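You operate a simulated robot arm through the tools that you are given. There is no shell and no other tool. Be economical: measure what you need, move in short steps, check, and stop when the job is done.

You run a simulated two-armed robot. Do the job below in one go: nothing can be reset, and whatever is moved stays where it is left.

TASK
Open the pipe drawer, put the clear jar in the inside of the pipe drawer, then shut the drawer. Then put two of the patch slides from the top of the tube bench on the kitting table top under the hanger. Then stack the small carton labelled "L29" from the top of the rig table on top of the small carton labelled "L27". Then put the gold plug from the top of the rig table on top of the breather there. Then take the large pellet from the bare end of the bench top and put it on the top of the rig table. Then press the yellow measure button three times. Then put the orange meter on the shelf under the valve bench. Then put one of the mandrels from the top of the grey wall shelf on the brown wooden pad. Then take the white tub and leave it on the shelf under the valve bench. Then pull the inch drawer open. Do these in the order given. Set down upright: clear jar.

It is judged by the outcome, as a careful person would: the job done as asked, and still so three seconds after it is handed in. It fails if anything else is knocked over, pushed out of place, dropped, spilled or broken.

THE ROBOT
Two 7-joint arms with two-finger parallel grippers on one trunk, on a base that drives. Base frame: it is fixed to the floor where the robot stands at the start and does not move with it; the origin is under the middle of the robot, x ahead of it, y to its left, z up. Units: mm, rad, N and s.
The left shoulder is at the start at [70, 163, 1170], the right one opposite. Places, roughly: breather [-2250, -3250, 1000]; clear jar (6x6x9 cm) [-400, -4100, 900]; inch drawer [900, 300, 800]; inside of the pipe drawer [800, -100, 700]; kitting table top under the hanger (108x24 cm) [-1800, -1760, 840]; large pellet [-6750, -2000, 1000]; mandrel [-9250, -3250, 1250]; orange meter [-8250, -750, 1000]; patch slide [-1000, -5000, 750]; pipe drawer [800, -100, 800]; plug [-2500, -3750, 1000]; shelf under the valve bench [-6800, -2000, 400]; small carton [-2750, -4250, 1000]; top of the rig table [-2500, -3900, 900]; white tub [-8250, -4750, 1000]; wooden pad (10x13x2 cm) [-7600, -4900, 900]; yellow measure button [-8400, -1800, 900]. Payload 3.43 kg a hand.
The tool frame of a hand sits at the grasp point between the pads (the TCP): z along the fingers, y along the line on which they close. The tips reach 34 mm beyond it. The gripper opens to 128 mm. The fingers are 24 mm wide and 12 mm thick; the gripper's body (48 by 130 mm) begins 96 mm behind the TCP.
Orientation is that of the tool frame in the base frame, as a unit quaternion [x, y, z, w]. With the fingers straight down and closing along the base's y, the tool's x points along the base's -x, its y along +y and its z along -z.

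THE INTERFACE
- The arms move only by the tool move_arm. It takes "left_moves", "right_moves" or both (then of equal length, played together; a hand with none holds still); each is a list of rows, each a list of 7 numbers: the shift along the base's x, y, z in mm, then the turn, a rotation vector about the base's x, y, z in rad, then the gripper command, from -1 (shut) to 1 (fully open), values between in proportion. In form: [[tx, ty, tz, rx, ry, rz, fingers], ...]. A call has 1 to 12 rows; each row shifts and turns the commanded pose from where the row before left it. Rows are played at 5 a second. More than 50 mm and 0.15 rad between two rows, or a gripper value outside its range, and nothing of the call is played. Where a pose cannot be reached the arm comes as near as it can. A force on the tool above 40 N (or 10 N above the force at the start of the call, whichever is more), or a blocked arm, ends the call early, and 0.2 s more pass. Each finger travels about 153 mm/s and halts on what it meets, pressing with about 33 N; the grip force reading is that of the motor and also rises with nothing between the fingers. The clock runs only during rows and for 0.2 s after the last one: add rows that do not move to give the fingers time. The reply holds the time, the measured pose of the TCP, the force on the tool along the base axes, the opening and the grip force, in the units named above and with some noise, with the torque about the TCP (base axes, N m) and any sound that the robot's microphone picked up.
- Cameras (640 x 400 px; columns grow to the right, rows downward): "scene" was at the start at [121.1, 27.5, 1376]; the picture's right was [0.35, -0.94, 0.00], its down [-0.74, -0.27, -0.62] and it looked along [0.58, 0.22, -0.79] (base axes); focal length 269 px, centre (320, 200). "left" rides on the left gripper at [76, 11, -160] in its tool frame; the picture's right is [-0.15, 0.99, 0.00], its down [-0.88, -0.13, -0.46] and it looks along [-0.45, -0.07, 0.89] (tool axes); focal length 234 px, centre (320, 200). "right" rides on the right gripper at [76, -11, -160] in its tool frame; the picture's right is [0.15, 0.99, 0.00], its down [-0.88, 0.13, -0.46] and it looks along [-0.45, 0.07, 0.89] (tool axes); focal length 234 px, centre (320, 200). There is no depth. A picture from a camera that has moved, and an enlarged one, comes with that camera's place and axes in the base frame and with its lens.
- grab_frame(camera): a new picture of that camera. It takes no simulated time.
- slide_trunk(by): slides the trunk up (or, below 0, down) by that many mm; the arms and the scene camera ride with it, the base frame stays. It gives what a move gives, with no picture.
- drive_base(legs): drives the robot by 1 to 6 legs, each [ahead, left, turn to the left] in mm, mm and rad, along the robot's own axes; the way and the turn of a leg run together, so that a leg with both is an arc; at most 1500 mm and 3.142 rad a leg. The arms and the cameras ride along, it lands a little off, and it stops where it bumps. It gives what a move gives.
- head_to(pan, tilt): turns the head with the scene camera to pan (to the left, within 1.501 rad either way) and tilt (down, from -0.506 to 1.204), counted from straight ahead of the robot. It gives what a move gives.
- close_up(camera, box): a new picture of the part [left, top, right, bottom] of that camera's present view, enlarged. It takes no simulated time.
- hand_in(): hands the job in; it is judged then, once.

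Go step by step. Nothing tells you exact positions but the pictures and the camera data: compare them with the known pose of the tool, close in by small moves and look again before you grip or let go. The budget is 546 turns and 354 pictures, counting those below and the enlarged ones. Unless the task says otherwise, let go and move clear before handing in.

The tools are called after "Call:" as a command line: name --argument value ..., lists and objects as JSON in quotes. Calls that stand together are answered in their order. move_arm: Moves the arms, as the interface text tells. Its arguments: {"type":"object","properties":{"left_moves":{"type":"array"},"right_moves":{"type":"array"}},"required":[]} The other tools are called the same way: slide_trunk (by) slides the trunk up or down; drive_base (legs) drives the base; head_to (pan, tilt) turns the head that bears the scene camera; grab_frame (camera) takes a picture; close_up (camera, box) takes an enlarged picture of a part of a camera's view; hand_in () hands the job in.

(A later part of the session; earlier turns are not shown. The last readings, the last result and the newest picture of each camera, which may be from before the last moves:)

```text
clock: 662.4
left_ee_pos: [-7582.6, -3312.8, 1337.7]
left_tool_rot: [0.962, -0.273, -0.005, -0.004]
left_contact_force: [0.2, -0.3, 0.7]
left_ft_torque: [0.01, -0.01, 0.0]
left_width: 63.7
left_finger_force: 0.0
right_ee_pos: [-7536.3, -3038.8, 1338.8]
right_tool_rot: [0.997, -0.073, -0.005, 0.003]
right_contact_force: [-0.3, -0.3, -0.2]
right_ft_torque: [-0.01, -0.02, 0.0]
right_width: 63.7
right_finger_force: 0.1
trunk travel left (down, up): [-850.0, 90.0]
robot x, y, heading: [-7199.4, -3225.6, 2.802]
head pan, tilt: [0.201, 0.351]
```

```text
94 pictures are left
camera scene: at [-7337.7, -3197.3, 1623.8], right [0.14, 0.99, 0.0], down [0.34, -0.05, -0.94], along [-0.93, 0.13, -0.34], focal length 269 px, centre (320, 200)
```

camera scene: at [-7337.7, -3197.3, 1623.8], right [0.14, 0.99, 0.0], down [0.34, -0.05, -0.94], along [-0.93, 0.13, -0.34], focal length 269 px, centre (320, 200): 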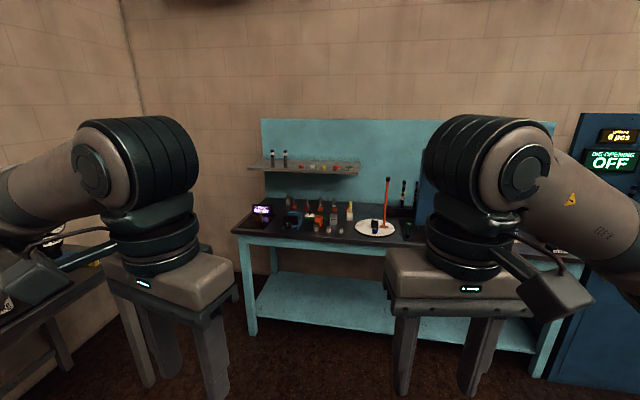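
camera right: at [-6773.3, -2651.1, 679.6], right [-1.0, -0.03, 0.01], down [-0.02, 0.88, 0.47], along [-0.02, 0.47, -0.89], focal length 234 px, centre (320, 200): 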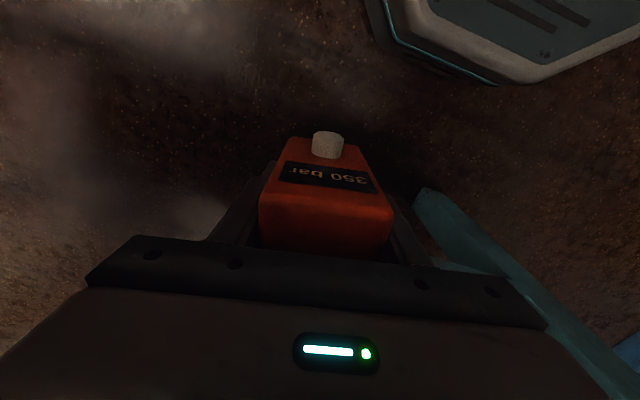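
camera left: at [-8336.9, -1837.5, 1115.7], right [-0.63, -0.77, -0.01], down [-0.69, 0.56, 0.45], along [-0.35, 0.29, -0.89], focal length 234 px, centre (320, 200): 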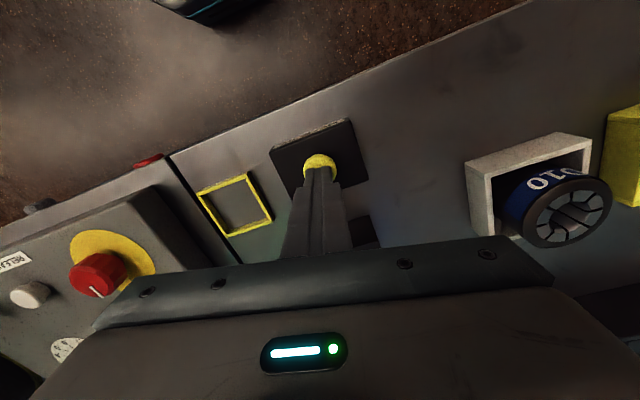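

Call:
close_up --camera "scene" --box '[230, 130, 430, 260]'

```text
3.08 times, centred on (330, 195) of scene
camera zoom: at [-7337.7, -3197.3, 1623.8], right [0.14, 0.99, 0.0], down [0.34, -0.05, -0.94], along [-0.93, 0.13, -0.34], focal length 829 px, centre (289, 215)
```

zoom: 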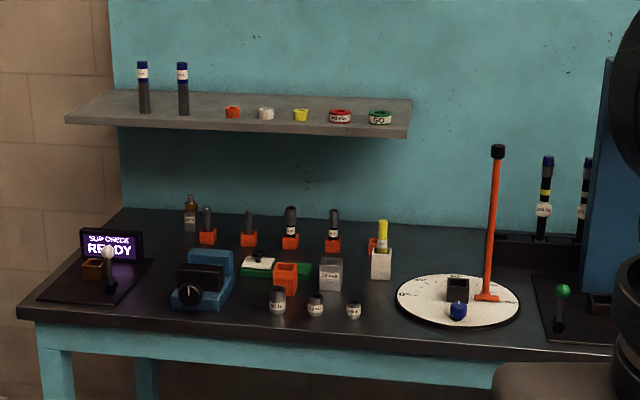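

Two mandrels with blue tops stand at the left of the grey shelf. Crab left 440 mm, correct heading, then approach.

Call:
drive_base --legs '[[0, 430, 0.03]]'

Call:
drive_base --legs '[[850, 0, 0]]'

Call:
slide_trunk --by 85

Call:
head_to --pan 0.1 --tilt 0.5

Call:
grab_frame --camera "scene"

```text
clock: 665.0
left_ee_pos: [-7718.1, -3729.1, 1337.9]
left_tool_rot: [0.966, -0.259, -0.004, -0.003]
left_contact_force: [0.6, 0.2, -0.3]
left_ft_torque: [0.0, 0.02, 0.02]
left_width: 64.3
left_finger_force: 0.1
right_ee_pos: [-7678.9, -3453.4, 1339.4]
right_tool_rot: [0.998, -0.06, -0.006, 0.004]
right_contact_force: [-0.4, -1.3, -1.0]
right_ft_torque: [-0.03, 0.04, 0.0]
right_width: 63.9
right_finger_force: 0.0
trunk travel left (down, up): [-850.0, 90.0]
robot x, y, heading: [-7335.7, -3636.0, 2.826]
head pan, tilt: [0.201, 0.351]
```

```text
clock: 669.5
left_ee_pos: [-8517.0, -3464.3, 1338.0]
left_tool_rot: [0.964, -0.266, -0.004, -0.004]
left_contact_force: [0.4, 0.2, 0.0]
left_ft_torque: [0.0, 0.0, 0.01]
left_width: 64.2
left_finger_force: 0.2
right_ee_pos: [-8476.1, -3188.7, 1338.9]
right_tool_rot: [0.998, -0.064, -0.006, 0.002]
right_contact_force: [0.0, 0.6, -0.3]
right_ft_torque: [-0.01, 0.02, 0.01]
right_width: 64.3
right_finger_force: 0.0
trunk travel left (down, up): [-850.0, 90.0]
robot x, y, heading: [-8134.1, -3373.1, 2.82]
head pan, tilt: [0.201, 0.351]
```

```text
clock: 670.7
left_ee_pos: [-8517.2, -3464.6, 1423.1]
left_tool_rot: [0.965, -0.264, -0.005, -0.004]
left_contact_force: [-1.4, -1.0, -0.1]
left_ft_torque: [-0.01, 0.02, 0.03]
left_width: 64.0
left_finger_force: 0.1
right_ee_pos: [-8475.8, -3188.5, 1424.2]
right_tool_rot: [0.998, -0.065, -0.006, 0.003]
right_contact_force: [0.0, 0.4, 0.2]
right_ft_torque: [0.03, -0.01, 0.04]
right_width: 64.1
right_finger_force: 0.1
trunk travel left (down, up): [-935.0, 5.0]
robot x, y, heading: [-8135.8, -3373.2, 2.819]
head pan, tilt: [0.201, 0.351]
```

```text
clock: 671.4
left_ee_pos: [-8516.7, -3464.3, 1421.6]
left_tool_rot: [0.964, -0.265, -0.004, -0.004]
left_contact_force: [0.0, -0.2, -0.6]
left_ft_torque: [0.01, 0.01, 0.02]
left_width: 64.0
left_finger_force: 0.1
right_ee_pos: [-8476.2, -3187.7, 1424.2]
right_tool_rot: [0.998, -0.064, -0.005, 0.003]
right_contact_force: [-0.2, -0.2, 0.3]
right_ft_torque: [0.01, 0.01, 0.01]
right_width: 64.0
right_finger_force: 0.0
trunk travel left (down, up): [-935.0, 5.0]
robot x, y, heading: [-8131.6, -3370.6, 2.819]
head pan, tilt: [0.099, 0.499]
```

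```text
92 pictures are left
camera scene: at [-8271.5, -3334.8, 1695.2], right [0.22, 0.98, 0.0], down [0.47, -0.11, -0.88], along [-0.86, 0.19, -0.48], focal length 269 px, centre (320, 200)
```

scene: 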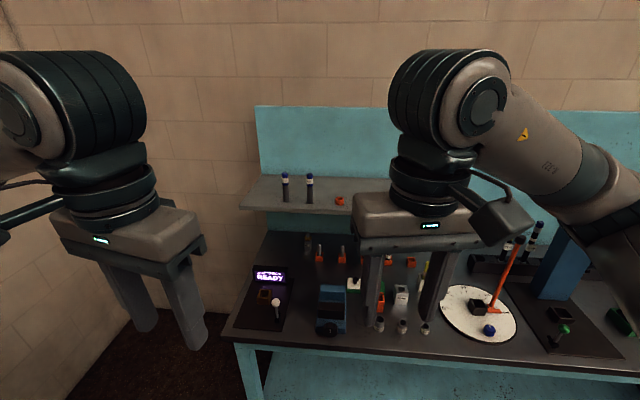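

Mandrels at ≈(-9163, -3272) and (-9140, -3181), base z≈1205. Forward 280 mm.

Call:
drive_base --legs '[[270, 0, 0.01]]'

Call:
grab_frame --camera "left"

Call:
grab_frame --camera "scene"

```text
clock: 673.3
left_ee_pos: [-8767.8, -3384.7, 1423.4]
left_tool_rot: [0.966, -0.259, -0.005, -0.004]
left_contact_force: [0.3, -0.5, 0.4]
left_ft_torque: [-0.01, 0.06, -0.04]
left_width: 64.1
left_finger_force: 0.0
right_ee_pos: [-8730.1, -3108.7, 1424.9]
right_tool_rot: [0.998, -0.059, -0.006, 0.003]
right_contact_force: [-0.2, 0.3, -0.1]
right_ft_torque: [0.03, 0.05, 0.03]
right_width: 64.2
right_finger_force: 0.0
trunk travel left (down, up): [-935.0, 5.0]
robot x, y, heading: [-8390.0, -3292.1, 2.831]
head pan, tilt: [0.099, 0.499]
```

```text
91 pictures are left
camera left: at [-8707.6, -3435.0, 1583.8], right [-0.62, -0.78, 0.0], down [-0.69, 0.55, 0.47], along [-0.36, 0.29, -0.88], focal length 234 px, centre (320, 200)
```

left: 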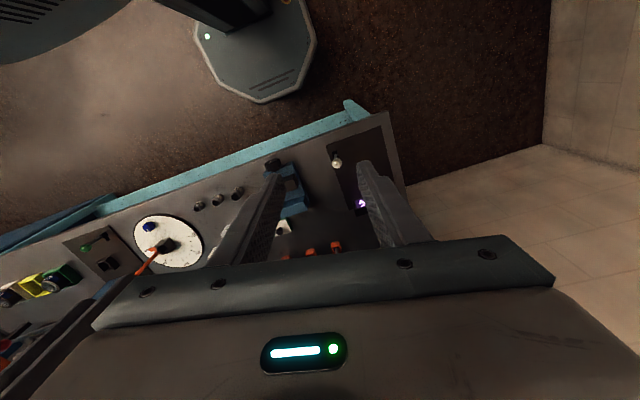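

```text
90 pictures are left
camera scene: at [-8523.1, -3253.6, 1695.6], right [0.21, 0.98, 0.0], down [0.47, -0.1, -0.88], along [-0.86, 0.19, -0.48], focal length 269 px, centre (320, 200)
```

scene: 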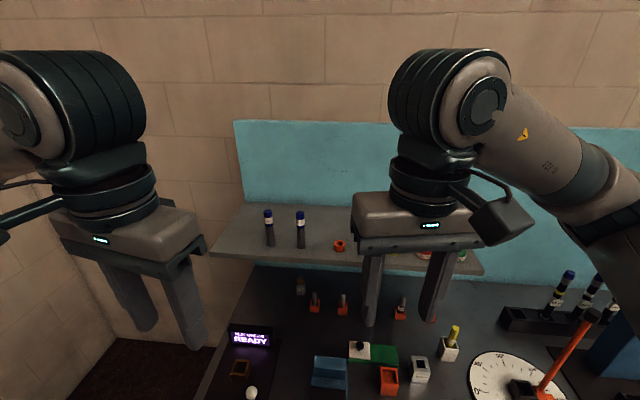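

Move the left hand over the left mandrel at safe height.

Call:
move_arm --left_moves '[[-43, 14, 0, 0, 0, 0, 0], [-43, 14, 0, 0, 0, 0, 0], [-43, 14, 0, 0, 0, 0, 0], [-43, 14, 0, 0, 0, 0, 0], [-43, 14, 0, 0, 0, 0, 0], [-43, 14, 0, 0, 0, 0, 0], [-43, 14, 0, 0, 0, 0, 0], [-43, 14, 0, 0, 0, 0, 0]]'

Call:
grab_frame --camera "left"

Call:
grab_frame --camera "scene"

```text
clock: 675.1
left_ee_pos: [-9117.0, -3273.2, 1422.0]
left_tool_rot: [0.966, -0.259, -0.003, -0.003]
left_contact_force: [-0.4, 0.8, -1.1]
left_ft_torque: [-0.01, -0.02, 0.02]
left_width: 64.2
left_finger_force: 0.0
right_ee_pos: [-8734.5, -3106.8, 1424.7]
right_tool_rot: [0.998, -0.058, -0.005, 0.004]
right_contact_force: [-0.1, 0.6, 0.2]
right_ft_torque: [-0.04, -0.02, 0.01]
right_width: 63.8
right_finger_force: 0.1
trunk travel left (down, up): [-935.0, 5.0]
robot x, y, heading: [-8386.3, -3286.6, 2.834]
head pan, tilt: [0.099, 0.499]
```

```text
89 pictures are left
camera left: at [-9056.9, -3322.0, 1581.8], right [-0.62, -0.78, 0.0], down [-0.69, 0.55, 0.46], along [-0.36, 0.29, -0.89], focal length 234 px, centre (320, 200)
```

left: 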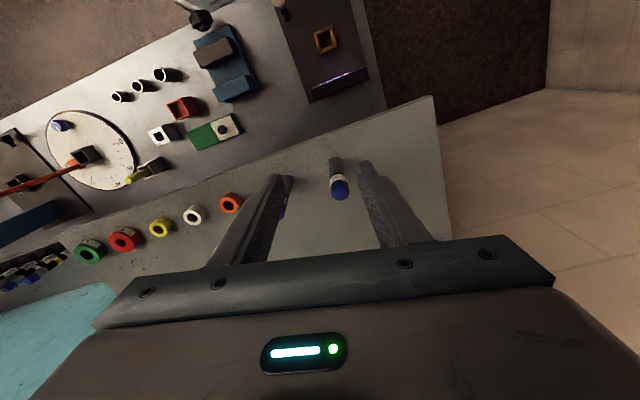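

```text
88 pictures are left
camera scene: at [-8527.9, -3250.7, 1695.0], right [0.21, 0.98, 0.0], down [0.47, -0.1, -0.88], along [-0.86, 0.18, -0.48], focal length 269 px, centre (320, 200)
```

scene: 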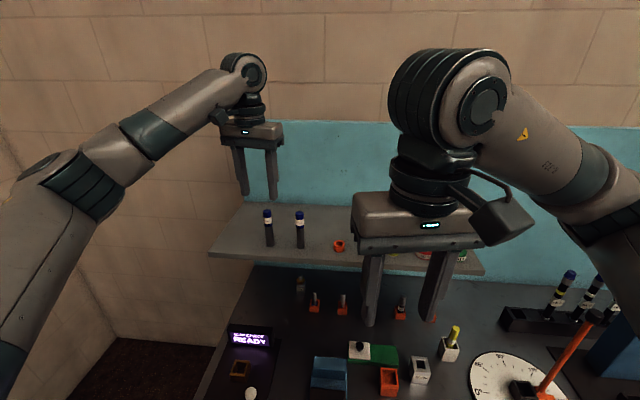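

Left mandrel at (-9168, -3266), neighbour 82 mm away. Centre over it and descend part way with narrower opening.

Call:
move_arm --left_moves '[[-26, 4, 0, 0, 0, 0, -0.2], [-25, 3, 0, 0, 0, 0, -0.2], [0, 0, -30, 0, 0, 0, -0.2]]'

Call:
grab_frame --camera "left"

```text
clock: 675.9
left_ee_pos: [-9166.9, -3268.4, 1390.8]
left_tool_rot: [0.966, -0.259, -0.004, -0.003]
left_contact_force: [0.3, 0.2, 0.5]
left_ft_torque: [-0.02, 0.01, 0.01]
left_width: 51.0
left_finger_force: 0.0
right_ee_pos: [-8734.0, -3107.3, 1424.7]
right_tool_rot: [0.998, -0.059, -0.004, 0.003]
right_contact_force: [-0.9, -0.1, 0.1]
right_ft_torque: [0.05, -0.02, -0.02]
right_width: 64.2
right_finger_force: 0.0
trunk travel left (down, up): [-935.0, 5.0]
robot x, y, heading: [-8389.1, -3286.8, 2.828]
head pan, tilt: [0.099, 0.499]
```

```text
87 pictures are left
camera left: at [-9107.0, -3317.5, 1551.5], right [-0.62, -0.78, 0.0], down [-0.69, 0.55, 0.47], along [-0.36, 0.29, -0.89], focal length 234 px, centre (320, 200)
```

left: 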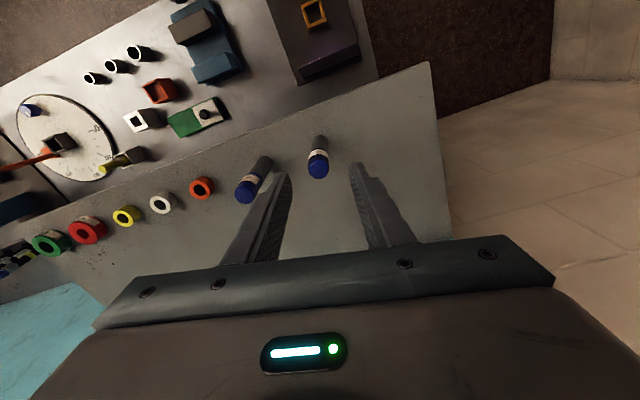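

Good. Small adjust and descend to grip height.

Call:
move_arm --left_moves '[[-4, 5, -40, 0, 0, 0, -0.2], [0, 0, -40, 0, 0, 0, -0.2], [0, 0, -34, 0, 0, 0, -0.2]]'

Call:
grab_frame --camera "left"

```text
clock: 676.7
left_ee_pos: [-9169.4, -3262.7, 1278.3]
left_tool_rot: [0.966, -0.259, -0.005, -0.004]
left_contact_force: [0.0, 0.4, -0.9]
left_ft_torque: [-0.01, 0.0, -0.02]
left_width: 51.1
left_finger_force: 0.0
right_ee_pos: [-8733.1, -3109.7, 1424.2]
right_tool_rot: [0.998, -0.058, -0.006, 0.003]
right_contact_force: [0.3, -0.8, 0.1]
right_ft_torque: [0.01, -0.05, -0.01]
right_width: 64.0
right_finger_force: 0.1
trunk travel left (down, up): [-935.0, 5.0]
robot x, y, heading: [-8389.6, -3289.2, 2.834]
head pan, tilt: [0.099, 0.499]
```

```text
86 pictures are left
camera left: at [-9109.6, -3312.7, 1438.7], right [-0.62, -0.78, 0.0], down [-0.69, 0.55, 0.47], along [-0.36, 0.29, -0.88], focal length 234 px, centre (320, 200)
```

left: 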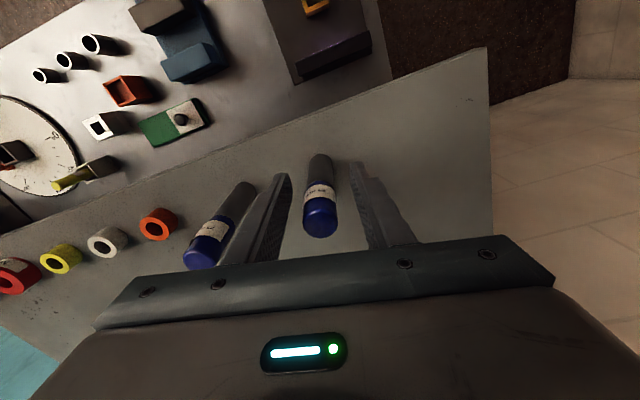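

Close and lift.

Call:
move_arm --left_moves '[[0, 0, 0, 0, 0, 0, -0.5], [0, 0, 0, 0, 0, 0, -0.8], [0, 0, 0, 0, 0, 0, -0.9], [0, 0, 0, 0, 0, 0, -0.9]]'

Call:
move_arm --left_moves '[[0, 0, 20, 0, 0, 0, -0.9], [0, 0, 45, 0, 0, 0, -0.9], [0, 0, 45, 0, 0, 0, -0.9], [0, 0, 30, 0, 0, 0, -0.9], [40, -13, 0, 0, 0, 0, -0.9], [40, -13, 0, 0, 0, 0, -0.9], [40, -13, 0, 0, 0, 0, -0.9], [40, -13, 0, 0, 0, 0, -0.9], [40, -13, 0, 0, 0, 0, -0.9], [40, -13, 0, 0, 0, 0, -0.9], [40, -13, 0, 0, 0, 0, -0.9]]'

Call:
grab_frame --camera "left"

```text
clock: 677.7
left_ee_pos: [-9168.5, -3262.2, 1278.8]
left_tool_rot: [0.966, -0.259, -0.004, -0.005]
left_contact_force: [-0.7, 0.1, 0.3]
left_ft_torque: [0.0, 0.02, -0.04]
left_width: 23.0
left_finger_force: 33.3
right_ee_pos: [-8733.2, -3108.6, 1424.0]
right_tool_rot: [0.998, -0.06, -0.005, 0.003]
right_contact_force: [0.2, 0.2, 0.6]
right_ft_torque: [0.0, 0.02, 0.0]
right_width: 64.1
right_finger_force: 0.0
trunk travel left (down, up): [-935.0, 5.0]
robot x, y, heading: [-8387.1, -3285.4, 2.831]
head pan, tilt: [0.099, 0.499]
```

```text
clock: 680.1
left_ee_pos: [-8886.3, -3353.1, 1420.9]
left_tool_rot: [0.966, -0.259, -0.004, -0.004]
left_contact_force: [0.6, -0.4, -2.5]
left_ft_torque: [-0.01, 0.0, -0.01]
left_width: 22.9
left_finger_force: 32.9
right_ee_pos: [-8731.7, -3109.3, 1425.2]
right_tool_rot: [0.998, -0.06, -0.005, 0.003]
right_contact_force: [0.3, 0.2, 0.2]
right_ft_torque: [0.0, 0.04, 0.01]
right_width: 63.9
right_finger_force: 0.2
trunk travel left (down, up): [-935.0, 5.0]
robot x, y, heading: [-8389.0, -3286.2, 2.829]
head pan, tilt: [0.099, 0.499]
```

```text
85 pictures are left
camera left: at [-8827.2, -3402.8, 1580.6], right [-0.62, -0.78, 0.0], down [-0.69, 0.55, 0.47], along [-0.36, 0.29, -0.88], focal length 234 px, centre (320, 200)
```

left: 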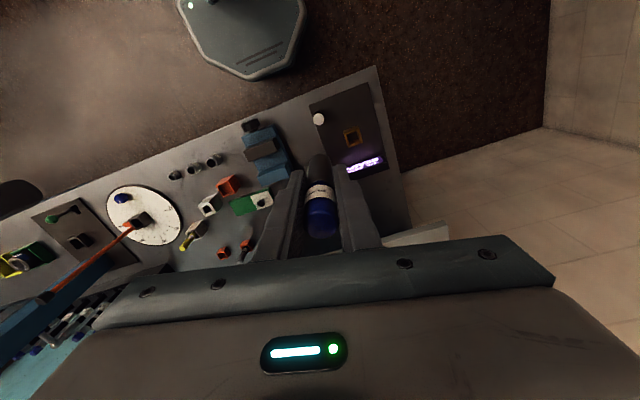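

Mandrel held. Back away and turn left to face the south table with the wooden pad.

Call:
drive_base --legs '[[-1050, 0, 0]]'

Call:
drive_base --legs '[[0, 0, 1.57]]'

Call:
head_to --pan 0.0 --tilt 0.5

Call:
grab_frame --camera "scene"

```text
clock: 685.6
left_ee_pos: [-7865.8, -3683.9, 1418.9]
left_tool_rot: [0.965, -0.262, -0.005, -0.004]
left_contact_force: [-0.6, 0.9, -2.3]
left_ft_torque: [0.02, 0.0, -0.02]
left_width: 22.8
left_finger_force: 33.4
right_ee_pos: [-7710.4, -3441.4, 1423.7]
right_tool_rot: [0.998, -0.063, -0.004, 0.003]
right_contact_force: [0.1, 0.5, -0.2]
right_ft_torque: [-0.01, -0.03, 0.0]
right_width: 64.1
right_finger_force: 0.0
trunk travel left (down, up): [-935.0, 5.0]
robot x, y, heading: [-7365.8, -3622.1, 2.823]
head pan, tilt: [0.099, 0.499]
```

```text
clock: 689.9
left_ee_pos: [-7300.7, -4122.7, 1420.1]
left_tool_rot: [0.865, 0.502, -0.006, 0.0]
left_contact_force: [0.0, -0.1, -3.1]
left_ft_torque: [-0.01, -0.04, 0.0]
left_width: 22.7
left_finger_force: 33.3
right_ee_pos: [-7544.5, -3967.5, 1423.3]
right_tool_rot: [0.746, 0.666, -0.001, 0.005]
right_contact_force: [0.2, -0.6, -0.7]
right_ft_torque: [0.03, 0.02, 0.02]
right_width: 63.9
right_finger_force: 0.1
trunk travel left (down, up): [-935.0, 5.0]
robot x, y, heading: [-7361.4, -3624.4, -1.881]
head pan, tilt: [0.099, 0.499]
```

```text
clock: 690.5
left_ee_pos: [-7298.0, -4122.9, 1419.4]
left_tool_rot: [0.865, 0.502, -0.007, 0.0]
left_contact_force: [-0.1, -0.6, -2.3]
left_ft_torque: [0.01, 0.0, 0.0]
left_width: 22.8
left_finger_force: 33.0
right_ee_pos: [-7544.0, -3967.8, 1423.9]
right_tool_rot: [0.746, 0.666, -0.001, 0.007]
right_contact_force: [-0.2, -0.3, 0.2]
right_ft_torque: [-0.02, -0.03, 0.0]
right_width: 64.0
right_finger_force: 0.0
trunk travel left (down, up): [-935.0, 5.0]
robot x, y, heading: [-7363.6, -3625.5, -1.878]
head pan, tilt: [0.0, 0.499]
```

```text
84 pictures are left
camera scene: at [-7408.5, -3756.7, 1695.2], right [-0.95, 0.3, 0.0], down [0.14, 0.46, -0.88], along [-0.27, -0.84, -0.48], focal length 269 px, centre (320, 200)
```

scene: 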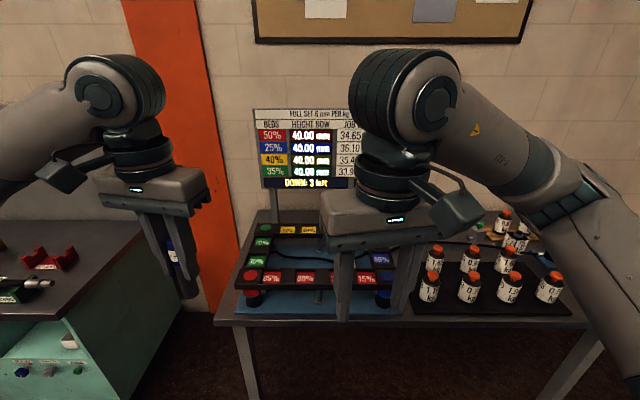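

Call:
close_up --camera "scene" --box '[210, 190, 420, 330]'

Call:
close_up --camera "scene" --box '[400, 190, 600, 330]'

```text
2.86 times, centred on (315, 260) of scene
camera zoom: at [-7408.5, -3756.7, 1695.2], right [-0.95, 0.3, 0.0], down [0.14, 0.46, -0.88], along [-0.27, -0.84, -0.48], focal length 770 px, centre (334, 29)
```

zoom: 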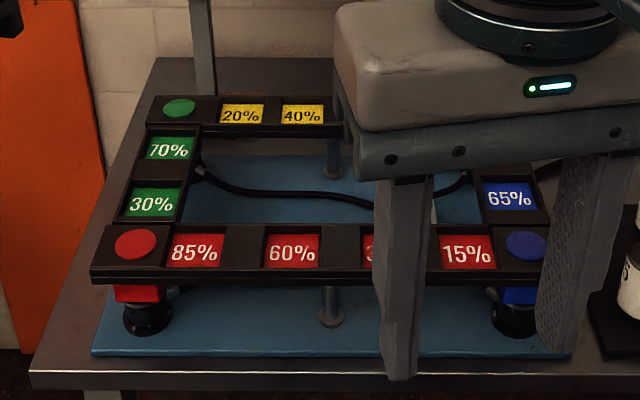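

```text
2.86 times, centred on (500, 260) of scene
camera zoom: at [-7408.5, -3756.7, 1695.2], right [-0.95, 0.3, 0.0], down [0.14, 0.46, -0.88], along [-0.27, -0.84, -0.48], focal length 770 px, centre (-194, 29)
```

zoom: 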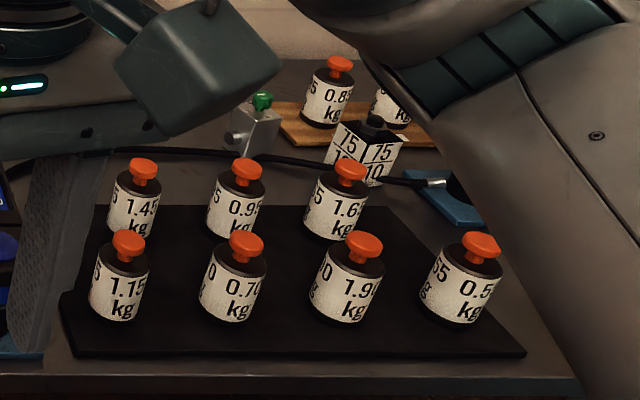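

I don't see a plain wooden pad yet. Move closer for a better view.

Call:
drive_base --legs '[[330, 0, 0]]'

Call:
head_to --pan -0.1 --tilt 0.7

Call:
grab_frame --camera "scene"

Call:
grab_frame --camera "left"

```text
clock: 692.7
left_ee_pos: [-7398.1, -4431.3, 1421.1]
left_tool_rot: [0.866, 0.501, -0.006, 0.0]
left_contact_force: [0.4, 0.5, -1.9]
left_ft_torque: [0.0, 0.0, -0.02]
left_width: 23.0
left_finger_force: 33.0
right_ee_pos: [-7644.7, -4277.1, 1423.7]
right_tool_rot: [0.747, 0.665, -0.003, 0.006]
right_contact_force: [-0.2, 0.5, 0.0]
right_ft_torque: [0.0, 0.0, -0.01]
right_width: 63.8
right_finger_force: 0.0
trunk travel left (down, up): [-935.0, 5.0]
robot x, y, heading: [-7464.0, -3933.8, -1.881]
head pan, tilt: [0.0, 0.499]
```

```text
clock: 693.5
left_ee_pos: [-7400.4, -4434.6, 1420.0]
left_tool_rot: [0.866, 0.501, -0.006, 0.0]
left_contact_force: [-0.2, -0.1, -2.4]
left_ft_torque: [0.01, 0.05, -0.01]
left_width: 22.8
left_finger_force: 32.9
right_ee_pos: [-7644.1, -4280.0, 1424.0]
right_tool_rot: [0.746, 0.665, -0.002, 0.007]
right_contact_force: [0.0, 0.1, -0.1]
right_ft_torque: [-0.03, -0.03, 0.0]
right_width: 63.9
right_finger_force: 0.1
trunk travel left (down, up): [-935.0, 5.0]
robot x, y, heading: [-7470.1, -3936.6, -1.876]
head pan, tilt: [-0.099, 0.7]
```

```text
81 pictures are left
camera scene: at [-7514.5, -4060.4, 1677.5], right [-0.92, 0.4, 0.0], down [0.26, 0.59, -0.77], along [-0.3, -0.7, -0.64], focal length 269 px, centre (320, 200)
```

scene: 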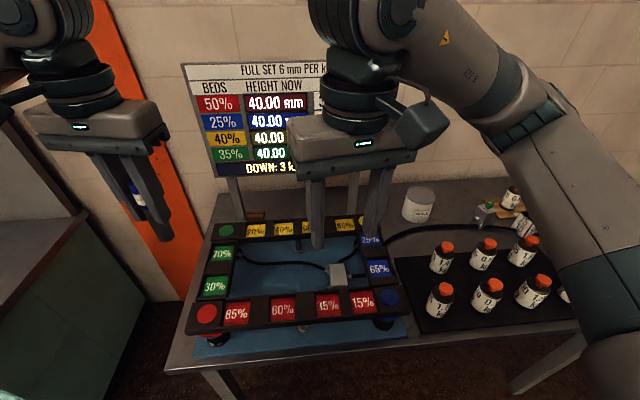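

```text
80 pictures are left
camera left: at [-7351.9, -4373.5, 1580.3], right [0.78, -0.62, 0.0], down [-0.55, -0.7, 0.47], along [-0.29, -0.36, -0.89], focal length 234 px, centre (320, 200)
```

left: 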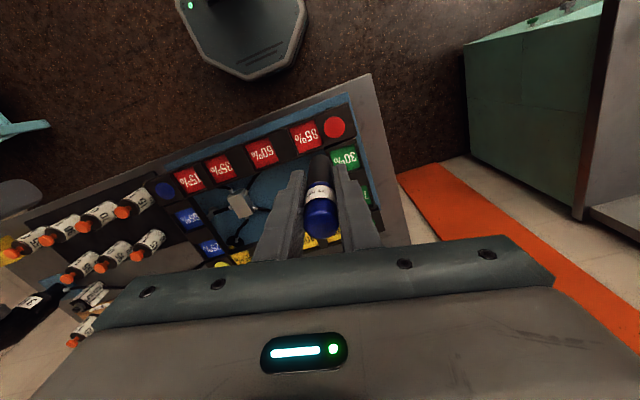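

The white tub (420, 205) and a brown pad behind the frame (257, 217) are visible. Zoom on the pad.

Call:
close_up --camera "scene" --box '[200, 160, 380, 270]'

```text
3.56 times, centred on (290, 215) of scene
camera zoom: at [-7514.5, -4060.4, 1677.5], right [-0.92, 0.4, 0.0], down [0.26, 0.59, -0.77], along [-0.3, -0.7, -0.64], focal length 958 px, centre (427, 147)
```

zoom: 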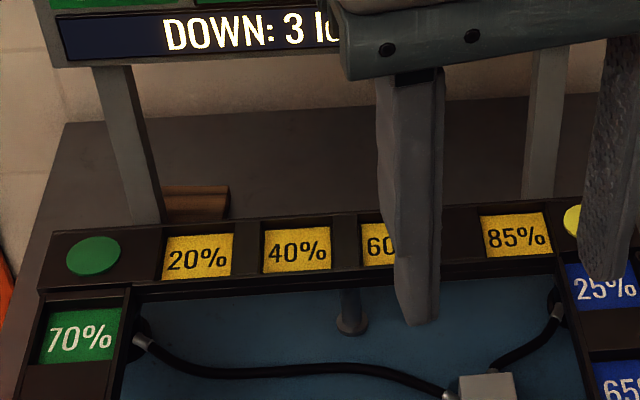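

Move the left hand forward over the frame to look at the pad with its camera.

Call:
move_arm --left_moves '[[-15, -47, 0, 0, 0, 0, -0.9], [-15, -47, 0, 0, 0, 0, -0.9], [-15, -47, 0, 0, 0, 0, -0.9], [-15, -47, 0, 0, 0, 0, -0.9]]'

Call:
grab_frame --camera "left"

```text
clock: 694.5
left_ee_pos: [-7456.6, -4625.1, 1417.1]
left_tool_rot: [0.865, 0.501, -0.004, 0.0]
left_contact_force: [-0.1, 0.5, -2.4]
left_ft_torque: [0.05, -0.02, 0.01]
left_width: 22.8
left_finger_force: 32.1
right_ee_pos: [-7646.0, -4281.6, 1424.0]
right_tool_rot: [0.746, 0.666, 0.0, 0.006]
right_contact_force: [-0.4, -0.5, -0.8]
right_ft_torque: [0.01, -0.03, 0.01]
right_width: 64.0
right_finger_force: 0.1
trunk travel left (down, up): [-935.0, 5.0]
robot x, y, heading: [-7465.0, -3938.9, -1.881]
head pan, tilt: [-0.099, 0.7]
```

```text
78 pictures are left
camera left: at [-7409.3, -4563.8, 1577.7], right [0.78, -0.62, 0.0], down [-0.55, -0.7, 0.46], along [-0.29, -0.36, -0.89], focal length 234 px, centre (320, 200)
```

left: 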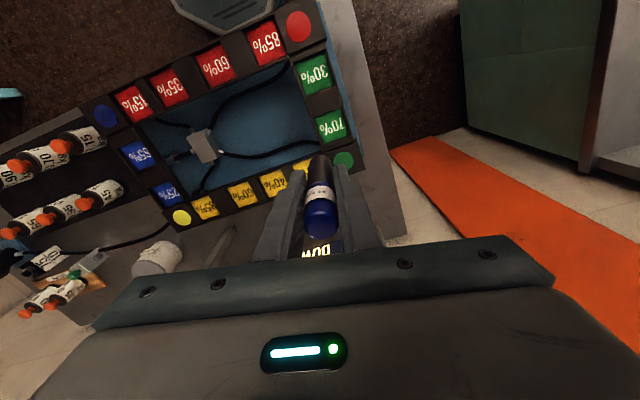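

The pad lies just behind the frame's back bar, beneath the display board (bottom z≈1090, s≈7020). I'll pitch the hand slightly back and come in low: first over the frame.

Call:
move_arm --left_moves '[[-20, -44, 0, -0.081, 0.0257, 0, -0.9], [-20, -44, 0, -0.081, 0.0257, 0, -0.9], [-20, -44, 0, 0, 0, 0, -0.9], [-20, -43, 0, 0, 0, 0, -0.9]]'

Call:
move_arm --left_moves '[[0, 0, -45, 0, 0, 0, -0.9], [0, 0, -45, 0, 0, 0, -0.9], [0, 0, -45, 0, 0, 0, -0.9], [0, 0, -45, 0, 0, 0, -0.9], [0, 0, -45, 0, 0, 0, -0.9], [0, 0, -45, 0, 0, 0, -0.9], [0, 0, -45, 0, 0, 0, -0.9], [0, 0, -40, 0, 0, 0, -0.9]]'

Call:
grab_frame --camera "scene"

```text
clock: 695.5
left_ee_pos: [-7543.5, -4797.8, 1417.8]
left_tool_rot: [0.863, 0.497, -0.066, 0.059]
left_contact_force: [-0.3, -1.1, -2.7]
left_ft_torque: [0.02, -0.02, -0.02]
left_width: 22.7
left_finger_force: 32.6
right_ee_pos: [-7650.8, -4280.5, 1423.3]
right_tool_rot: [0.747, 0.665, 0.0, 0.008]
right_contact_force: [-0.6, 0.1, 0.0]
right_ft_torque: [-0.02, -0.09, -0.01]
right_width: 64.1
right_finger_force: 0.1
trunk travel left (down, up): [-935.0, 5.0]
robot x, y, heading: [-7462.3, -3936.1, -1.882]
head pan, tilt: [-0.099, 0.7]
```

```text
clock: 697.2
left_ee_pos: [-7539.8, -4799.3, 1061.2]
left_tool_rot: [0.863, 0.498, -0.068, 0.057]
left_contact_force: [0.3, 0.2, -2.0]
left_ft_torque: [0.03, -0.01, -0.04]
left_width: 22.7
left_finger_force: 32.8
right_ee_pos: [-7645.3, -4280.5, 1422.5]
right_tool_rot: [0.746, 0.665, -0.001, 0.005]
right_contact_force: [-0.4, -0.3, 0.2]
right_ft_torque: [0.0, -0.03, 0.01]
right_width: 64.0
right_finger_force: 0.0
trunk travel left (down, up): [-935.0, 5.0]
robot x, y, heading: [-7463.5, -3934.7, -1.882]
head pan, tilt: [-0.099, 0.7]
```

```text
77 pictures are left
camera scene: at [-7515.2, -4061.9, 1677.4], right [-0.92, 0.4, 0.0], down [0.26, 0.59, -0.76], along [-0.3, -0.7, -0.65], focal length 269 px, centre (320, 200)
```

scene: 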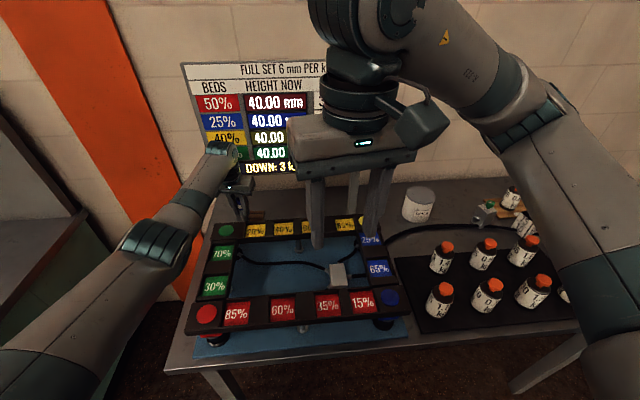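

Call:
close_up --camera "scene" --box '[180, 120, 320, 250]'

Call:
grab_frame --camera "left"

```text
3.08 times, centred on (250, 185) of scene
camera zoom: at [-7515.2, -4061.9, 1677.4], right [-0.92, 0.4, 0.0], down [0.26, 0.59, -0.76], along [-0.3, -0.7, -0.65], focal length 829 px, centre (535, 246)
```

zoom: 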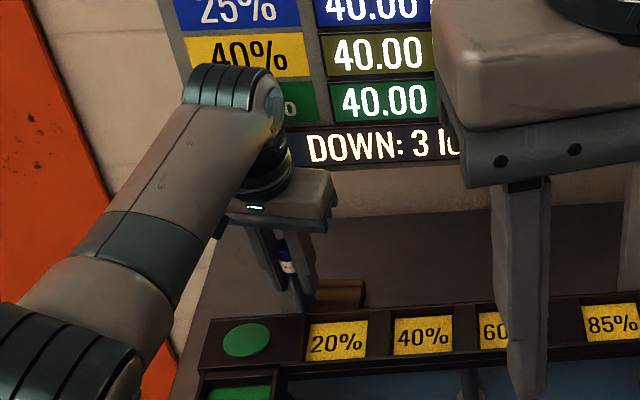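

```text
75 pictures are left
camera left: at [-7484.0, -4713.7, 1207.9], right [0.79, -0.62, 0.06], down [-0.52, -0.61, 0.6], along [-0.33, -0.5, -0.8], focal length 234 px, centre (320, 200)
```

left: 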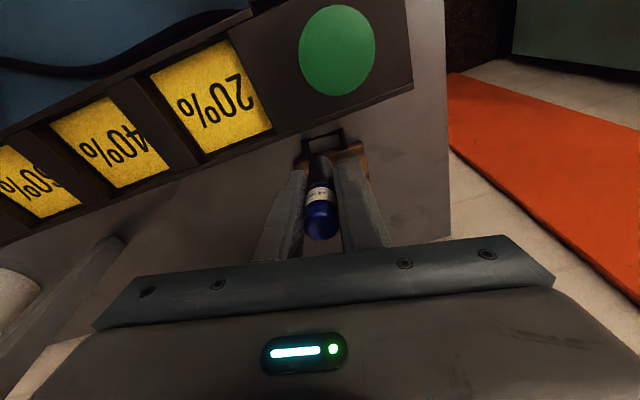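

Call:
close_up --camera "left" --box '[250, 90, 420, 250]'

```text
2.50 times, centred on (335, 170) of left
camera zoom: at [-7484.0, -4713.7, 1207.9], right [0.79, -0.62, 0.06], down [-0.52, -0.61, 0.6], along [-0.33, -0.5, -0.8], focal length 585 px, centre (282, 275)
```

zoom: 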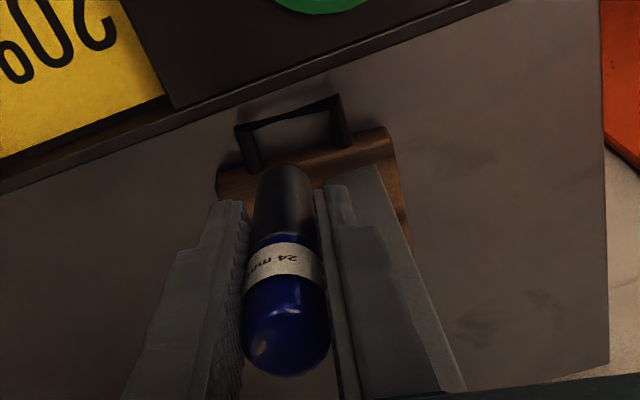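

The pad's near edge is at s≈6951, centre n≈−5684. Move forward 85 mm slowly at this height.

Call:
move_arm --left_moves '[[-6, -20.4, 0, 0, 0, 0, -0.9], [-6, -20.4, 0, 0, 0, 0, -0.9], [-6, -20.4, 0, 0, 0, 0, -0.9], [-6, -20.4, 0, 0, 0, 0, -0.9]]'

Call:
move_arm --left_moves '[[0, 0, -30, 0, 0, 0, -0.9], [0, 0, -30, 0, 0, 0, -0.9]]'

Call:
grab_frame --camera "left"

```text
clock: 697.6
left_ee_pos: [-7542.5, -4802.3, 1063.2]
left_tool_rot: [0.862, 0.499, -0.064, 0.054]
left_contact_force: [0.3, 0.4, -3.2]
left_ft_torque: [0.01, 0.0, 0.0]
left_width: 22.7
left_finger_force: 32.7
right_ee_pos: [-7644.5, -4273.9, 1425.2]
right_tool_rot: [0.746, 0.666, -0.002, 0.007]
right_contact_force: [0.8, 0.5, 0.7]
right_ft_torque: [-0.03, 0.01, 0.02]
right_width: 64.0
right_finger_force: 0.0
trunk travel left (down, up): [-935.0, 5.0]
robot x, y, heading: [-7467.1, -3933.7, -1.881]
head pan, tilt: [-0.099, 0.7]
stopped in row 1 (left hand): the force on the tool passed its limit (the readings are from after the stop); the commanded pose is now the measured one
```

```text
clock: 698.2
left_ee_pos: [-7539.7, -4796.5, 1015.8]
left_tool_rot: [0.863, 0.499, -0.065, 0.054]
left_contact_force: [0.2, -0.1, -3.5]
left_ft_torque: [-0.02, -0.02, 0.01]
left_width: 22.8
left_finger_force: 32.6
left hand out of reach, approached as far as the arm can: row 2
right_ee_pos: [-7644.4, -4278.2, 1424.9]
right_tool_rot: [0.746, 0.666, -0.002, 0.006]
right_contact_force: [0.7, 0.3, -0.2]
right_ft_torque: [-0.04, 0.04, 0.03]
right_width: 63.9
right_finger_force: 0.0
trunk travel left (down, up): [-935.0, 5.0]
robot x, y, heading: [-7463.7, -3931.8, -1.881]
head pan, tilt: [-0.099, 0.7]
```

```text
73 pictures are left
camera left: at [-7483.8, -4713.8, 1161.9], right [0.79, -0.62, 0.05], down [-0.52, -0.62, 0.59], along [-0.33, -0.49, -0.81], focal length 234 px, centre (320, 200)
```

left: 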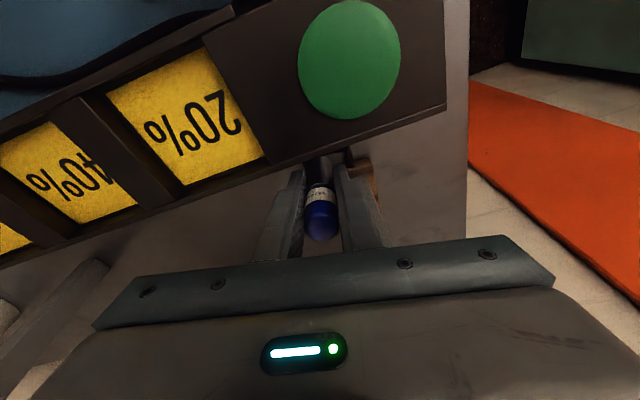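

That stop was probably the arm's reach limit. Raise, retract the hand 150 mm and bring the base closer by the same amount.

Call:
move_arm --left_moves '[[0, 0, 45, 0, 0, 0, -0.9], [0, 0, 45, 0, 0, 0, -0.9], [12, 36, 0, 0, 0, 0, -0.9], [12, 36, 0, 0, 0, 0, -0.9], [12, 36, 0, 0, 0, 0, -0.9], [12, 36, 0, 0, 0, 0, -0.9]]'

Call:
drive_base --legs '[[150, 0, 0]]'

Call:
grab_frame --camera "scene"

```text
clock: 699.6
left_ee_pos: [-7491.5, -4654.2, 1103.6]
left_tool_rot: [0.863, 0.499, -0.064, 0.051]
left_contact_force: [0.9, 2.1, 1.6]
left_ft_torque: [-0.01, 0.06, -0.02]
left_width: 21.5
left_finger_force: 32.8
right_ee_pos: [-7643.1, -4278.8, 1424.5]
right_tool_rot: [0.747, 0.665, -0.002, 0.006]
right_contact_force: [1.0, -0.6, 0.4]
right_ft_torque: [-0.02, 0.02, 0.0]
right_width: 63.9
right_finger_force: 0.1
trunk travel left (down, up): [-935.0, 5.0]
robot x, y, heading: [-7467.0, -3931.7, -1.879]
head pan, tilt: [-0.099, 0.7]
```

```text
clock: 701.0
left_ee_pos: [-7540.1, -4797.9, 1104.8]
left_tool_rot: [0.863, 0.499, -0.064, 0.053]
left_contact_force: [0.4, 0.3, -2.2]
left_ft_torque: [0.06, -0.04, -0.02]
left_width: 21.6
left_finger_force: 33.3
right_ee_pos: [-7690.8, -4419.8, 1424.2]
right_tool_rot: [0.747, 0.664, -0.002, 0.006]
right_contact_force: [-0.2, -0.4, 0.3]
right_ft_torque: [0.0, 0.03, 0.04]
right_width: 64.1
right_finger_force: 0.1
trunk travel left (down, up): [-935.0, 5.0]
robot x, y, heading: [-7511.4, -4075.2, -1.881]
head pan, tilt: [-0.099, 0.7]
```

```text
72 pictures are left
camera scene: at [-7559.4, -4200.4, 1677.7], right [-0.92, 0.4, 0.0], down [0.26, 0.59, -0.77], along [-0.31, -0.7, -0.64], focal length 269 px, centre (320, 200)
```

scene: 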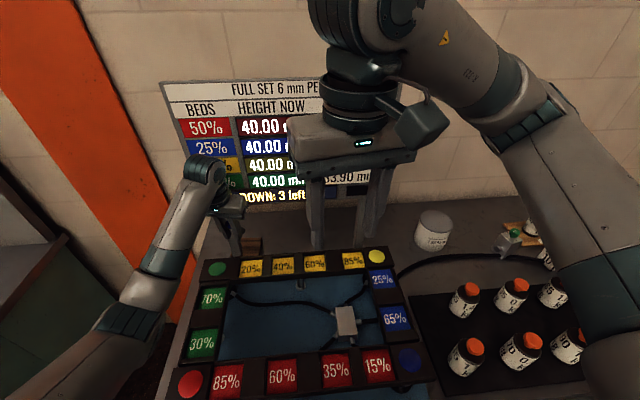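

Call:
close_up --camera "left" --box '[230, 80, 440, 260]'

Call:
close_up --camera "scene" --box '[160, 130, 300, 300]'

```text
2.22 times, centred on (335, 170) of left
camera zoom: at [-7483.5, -4712.7, 1252.2], right [0.78, -0.62, 0.05], down [-0.52, -0.62, 0.59], along [-0.33, -0.49, -0.81], focal length 520 px, centre (287, 267)
```

zoom: 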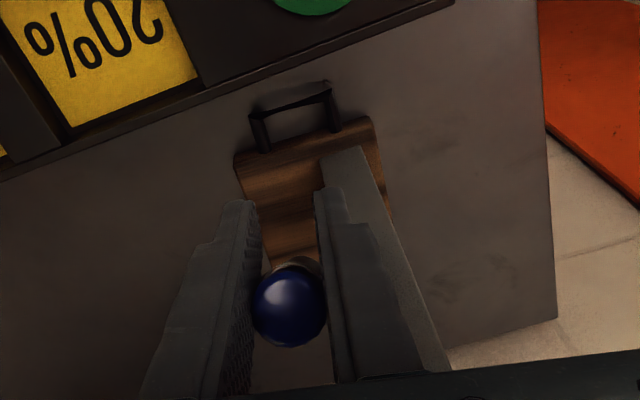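

```text
2.35 times, centred on (230, 215) of scene
camera zoom: at [-7559.4, -4200.4, 1677.7], right [-0.92, 0.4, 0.0], down [0.26, 0.59, -0.77], along [-0.31, -0.7, -0.64], focal length 634 px, centre (532, 165)
```

zoom: 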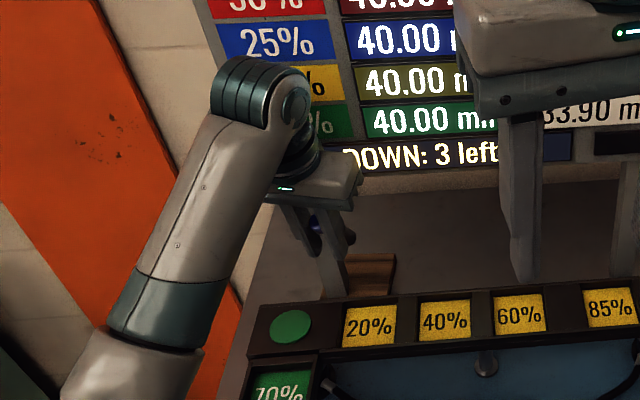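

The mandrel has pivoted ~31° in the grip (it caught the bar). I'll lay it on the pad instead: align yaw, pitch the hand further so the wrist stays clear of the display, and come down behind the bar.

Call:
move_arm --left_moves '[[0, 0, 0, 0, 0, 0.107, -0.9], [0, 0, 0, 0, 0, 0.107, -0.9], [0, 0, 0, -0.1366, 0.0433, 0, -0.9], [0, 0, 0, -0.1366, 0.0433, 0, -0.9], [0, 0, 0, -0.1366, 0.0433, 0, -0.9]]'

Call:
grab_frame --camera "left"

Call:
close_up --camera "scene" --box '[160, 130, 300, 300]'

```text
clock: 702.2
left_ee_pos: [-7539.4, -4798.8, 1105.5]
left_tool_rot: [0.77, 0.566, -0.23, 0.184]
left_contact_force: [0.3, 0.5, -3.6]
left_ft_torque: [0.08, -0.04, 0.02]
left_width: 21.5
left_finger_force: 32.9
right_ee_pos: [-7691.0, -4419.5, 1425.3]
right_tool_rot: [0.748, 0.664, -0.002, 0.006]
right_contact_force: [-0.3, 0.5, -0.4]
right_ft_torque: [0.0, 0.02, -0.01]
right_width: 63.8
right_finger_force: 0.0
trunk travel left (down, up): [-935.0, 5.0]
robot x, y, heading: [-7510.6, -4076.4, -1.885]
head pan, tilt: [-0.099, 0.7]
```

```text
69 pictures are left
camera left: at [-7487.4, -4654.3, 1196.5], right [0.91, -0.4, 0.11], down [-0.28, -0.41, 0.87], along [-0.31, -0.82, -0.48], focal length 234 px, centre (320, 200)
```

left: 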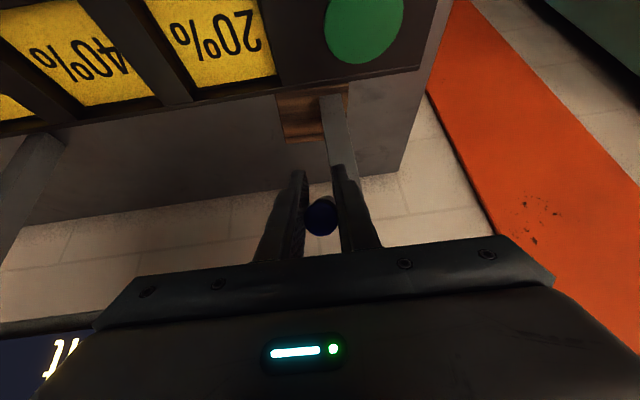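

```text
2.35 times, centred on (230, 215) of scene
camera zoom: at [-7559.7, -4201.6, 1677.6], right [-0.92, 0.4, 0.0], down [0.26, 0.59, -0.77], along [-0.31, -0.7, -0.64], focal length 634 px, centre (532, 165)
```

zoom: 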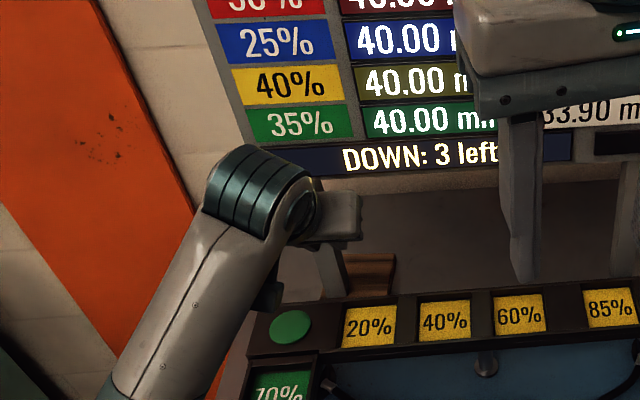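

The display's left leg stands by the pad's east part, so I'll use its west part (n≈−5708). Shift west 20 mm, forward a little, and descend to z≈985.

Call:
move_arm --left_moves '[[-22, 7, 0, 0, 0, 0, -0.9], [-8, -24, -25, 0, 0, 0, -0.9], [0, 0, -45, 0, 0, 0, -0.9], [0, 0, -45, 0, 0, 0, -0.9]]'

Call:
grab_frame --camera "left"

```text
clock: 703.2
left_ee_pos: [-7568.5, -4828.0, 1001.5]
left_tool_rot: [0.768, 0.566, -0.232, 0.19]
left_contact_force: [0.3, -0.1, -2.7]
left_ft_torque: [0.09, -0.05, 0.01]
left_width: 21.6
left_finger_force: 32.9
right_ee_pos: [-7691.9, -4425.2, 1426.4]
right_tool_rot: [0.747, 0.664, 0.0, 0.007]
right_contact_force: [-0.9, 0.5, -0.5]
right_ft_torque: [0.05, 0.0, 0.04]
right_width: 63.8
right_finger_force: 0.1
trunk travel left (down, up): [-935.0, 5.0]
robot x, y, heading: [-7512.4, -4079.7, -1.884]
head pan, tilt: [-0.099, 0.7]
```

```text
67 pictures are left
camera left: at [-7516.9, -4682.8, 1091.7], right [0.91, -0.4, 0.11], down [-0.28, -0.4, 0.87], along [-0.3, -0.83, -0.47], focal length 234 px, centre (320, 200)
```

left: 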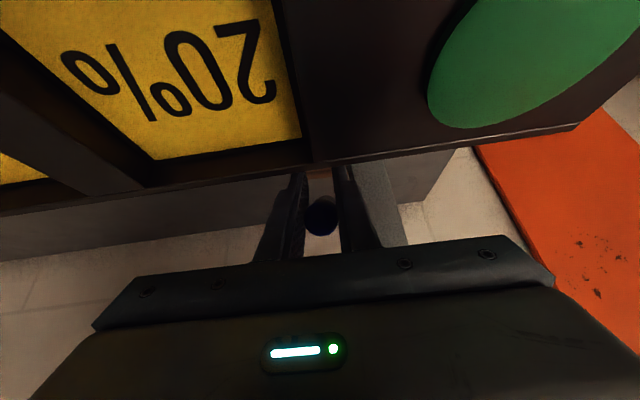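

The height lags the command by ~11 mm; check whether the forearm touches something.

Call:
grab_frame --camera "scene"

```text
66 pictures are left
camera scene: at [-7561.5, -4206.3, 1681.2], right [-0.92, 0.4, 0.0], down [0.26, 0.59, -0.76], along [-0.3, -0.7, -0.65], focal length 269 px, centre (320, 200)
```

scene: 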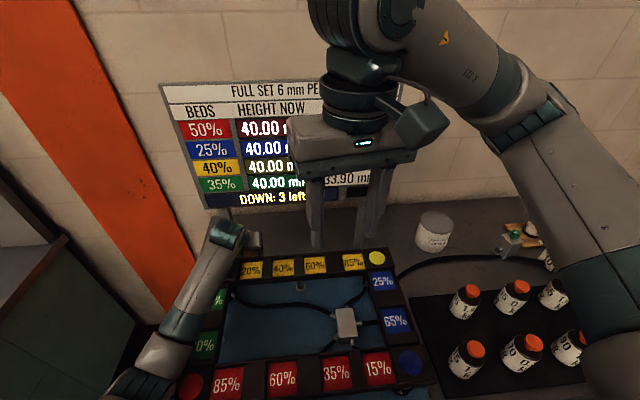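

The forearm is pressing on the frame's side. Raise at once, then back the base 100 mm so the arm works more stretched with its elbow higher.

Call:
move_arm --left_moves '[[0, 0, 45, 0, 0, 0, -0.9], [0, 0, 45, 0, 0, 0, -0.9], [0, 0, 45, 0, 0, 0, -0.9]]'

Call:
drive_base --legs '[[-110, 0, 0]]'

Call:
move_arm --left_moves '[[-11, -34, 0, 0, 0, 0, -0.9], [-11, -34, 0, 0, 0, 0, -0.9], [-11, -34, 0, 0, 0, 0, -0.9], [0, 0, -40, 0, 0, 0, -0.9], [0, 0, -40, 0, 0, 0, -0.9]]'

Call:
grab_frame --camera "scene"

```text
clock: 704.0
left_ee_pos: [-7571.3, -4816.7, 1122.5]
left_tool_rot: [0.771, 0.566, -0.227, 0.182]
left_contact_force: [0.9, 0.1, -2.5]
left_ft_torque: [0.1, -0.03, 0.03]
left_width: 21.6
left_finger_force: 33.7
right_ee_pos: [-7692.8, -4422.1, 1423.1]
right_tool_rot: [0.747, 0.665, -0.001, 0.006]
right_contact_force: [-0.1, -0.1, 0.6]
right_ft_torque: [-0.01, 0.05, -0.01]
right_width: 63.9
right_finger_force: 0.1
trunk travel left (down, up): [-935.0, 5.0]
robot x, y, heading: [-7516.1, -4075.9, -1.881]
head pan, tilt: [-0.099, 0.7]
```

```text
clock: 705.2
left_ee_pos: [-7537.2, -4715.6, 1120.6]
left_tool_rot: [0.771, 0.567, -0.226, 0.183]
left_contact_force: [0.0, -0.7, -2.4]
left_ft_torque: [0.11, -0.03, 0.01]
left_width: 21.6
left_finger_force: 33.6
right_ee_pos: [-7659.5, -4323.4, 1422.1]
right_tool_rot: [0.747, 0.664, 0.0, 0.006]
right_contact_force: [0.8, 0.2, -0.1]
right_ft_torque: [0.04, -0.01, 0.04]
right_width: 64.2
right_finger_force: 0.2
trunk travel left (down, up): [-935.0, 5.0]
robot x, y, heading: [-7476.6, -3975.2, -1.879]
head pan, tilt: [-0.099, 0.7]
```

```text
clock: 706.4
left_ee_pos: [-7571.2, -4816.5, 1041.8]
left_tool_rot: [0.771, 0.566, -0.228, 0.184]
left_contact_force: [-0.7, -0.5, -2.9]
left_ft_torque: [0.1, -0.06, -0.02]
left_width: 21.6
left_finger_force: 32.5
right_ee_pos: [-7657.6, -4320.6, 1423.3]
right_tool_rot: [0.747, 0.664, 0.0, 0.006]
right_contact_force: [-0.2, -0.3, -0.3]
right_ft_torque: [0.02, -0.02, 0.03]
right_width: 63.9
right_finger_force: 0.1
trunk travel left (down, up): [-935.0, 5.0]
robot x, y, heading: [-7475.1, -3972.5, -1.879]
head pan, tilt: [-0.099, 0.7]
```

```text
65 pictures are left
camera scene: at [-7527.8, -4101.6, 1677.3], right [-0.92, 0.4, 0.0], down [0.26, 0.59, -0.76], along [-0.3, -0.7, -0.65], focal length 269 px, centre (320, 200)
```

scene: 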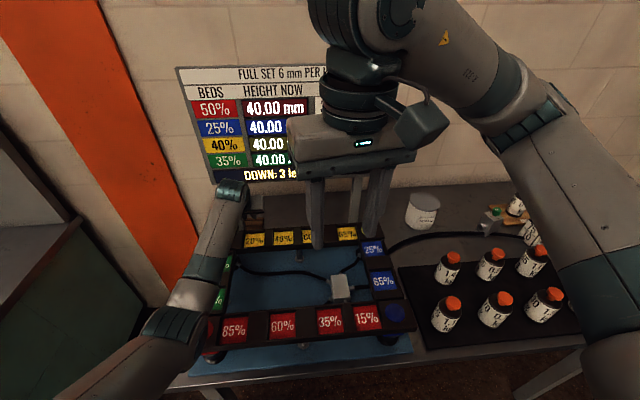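

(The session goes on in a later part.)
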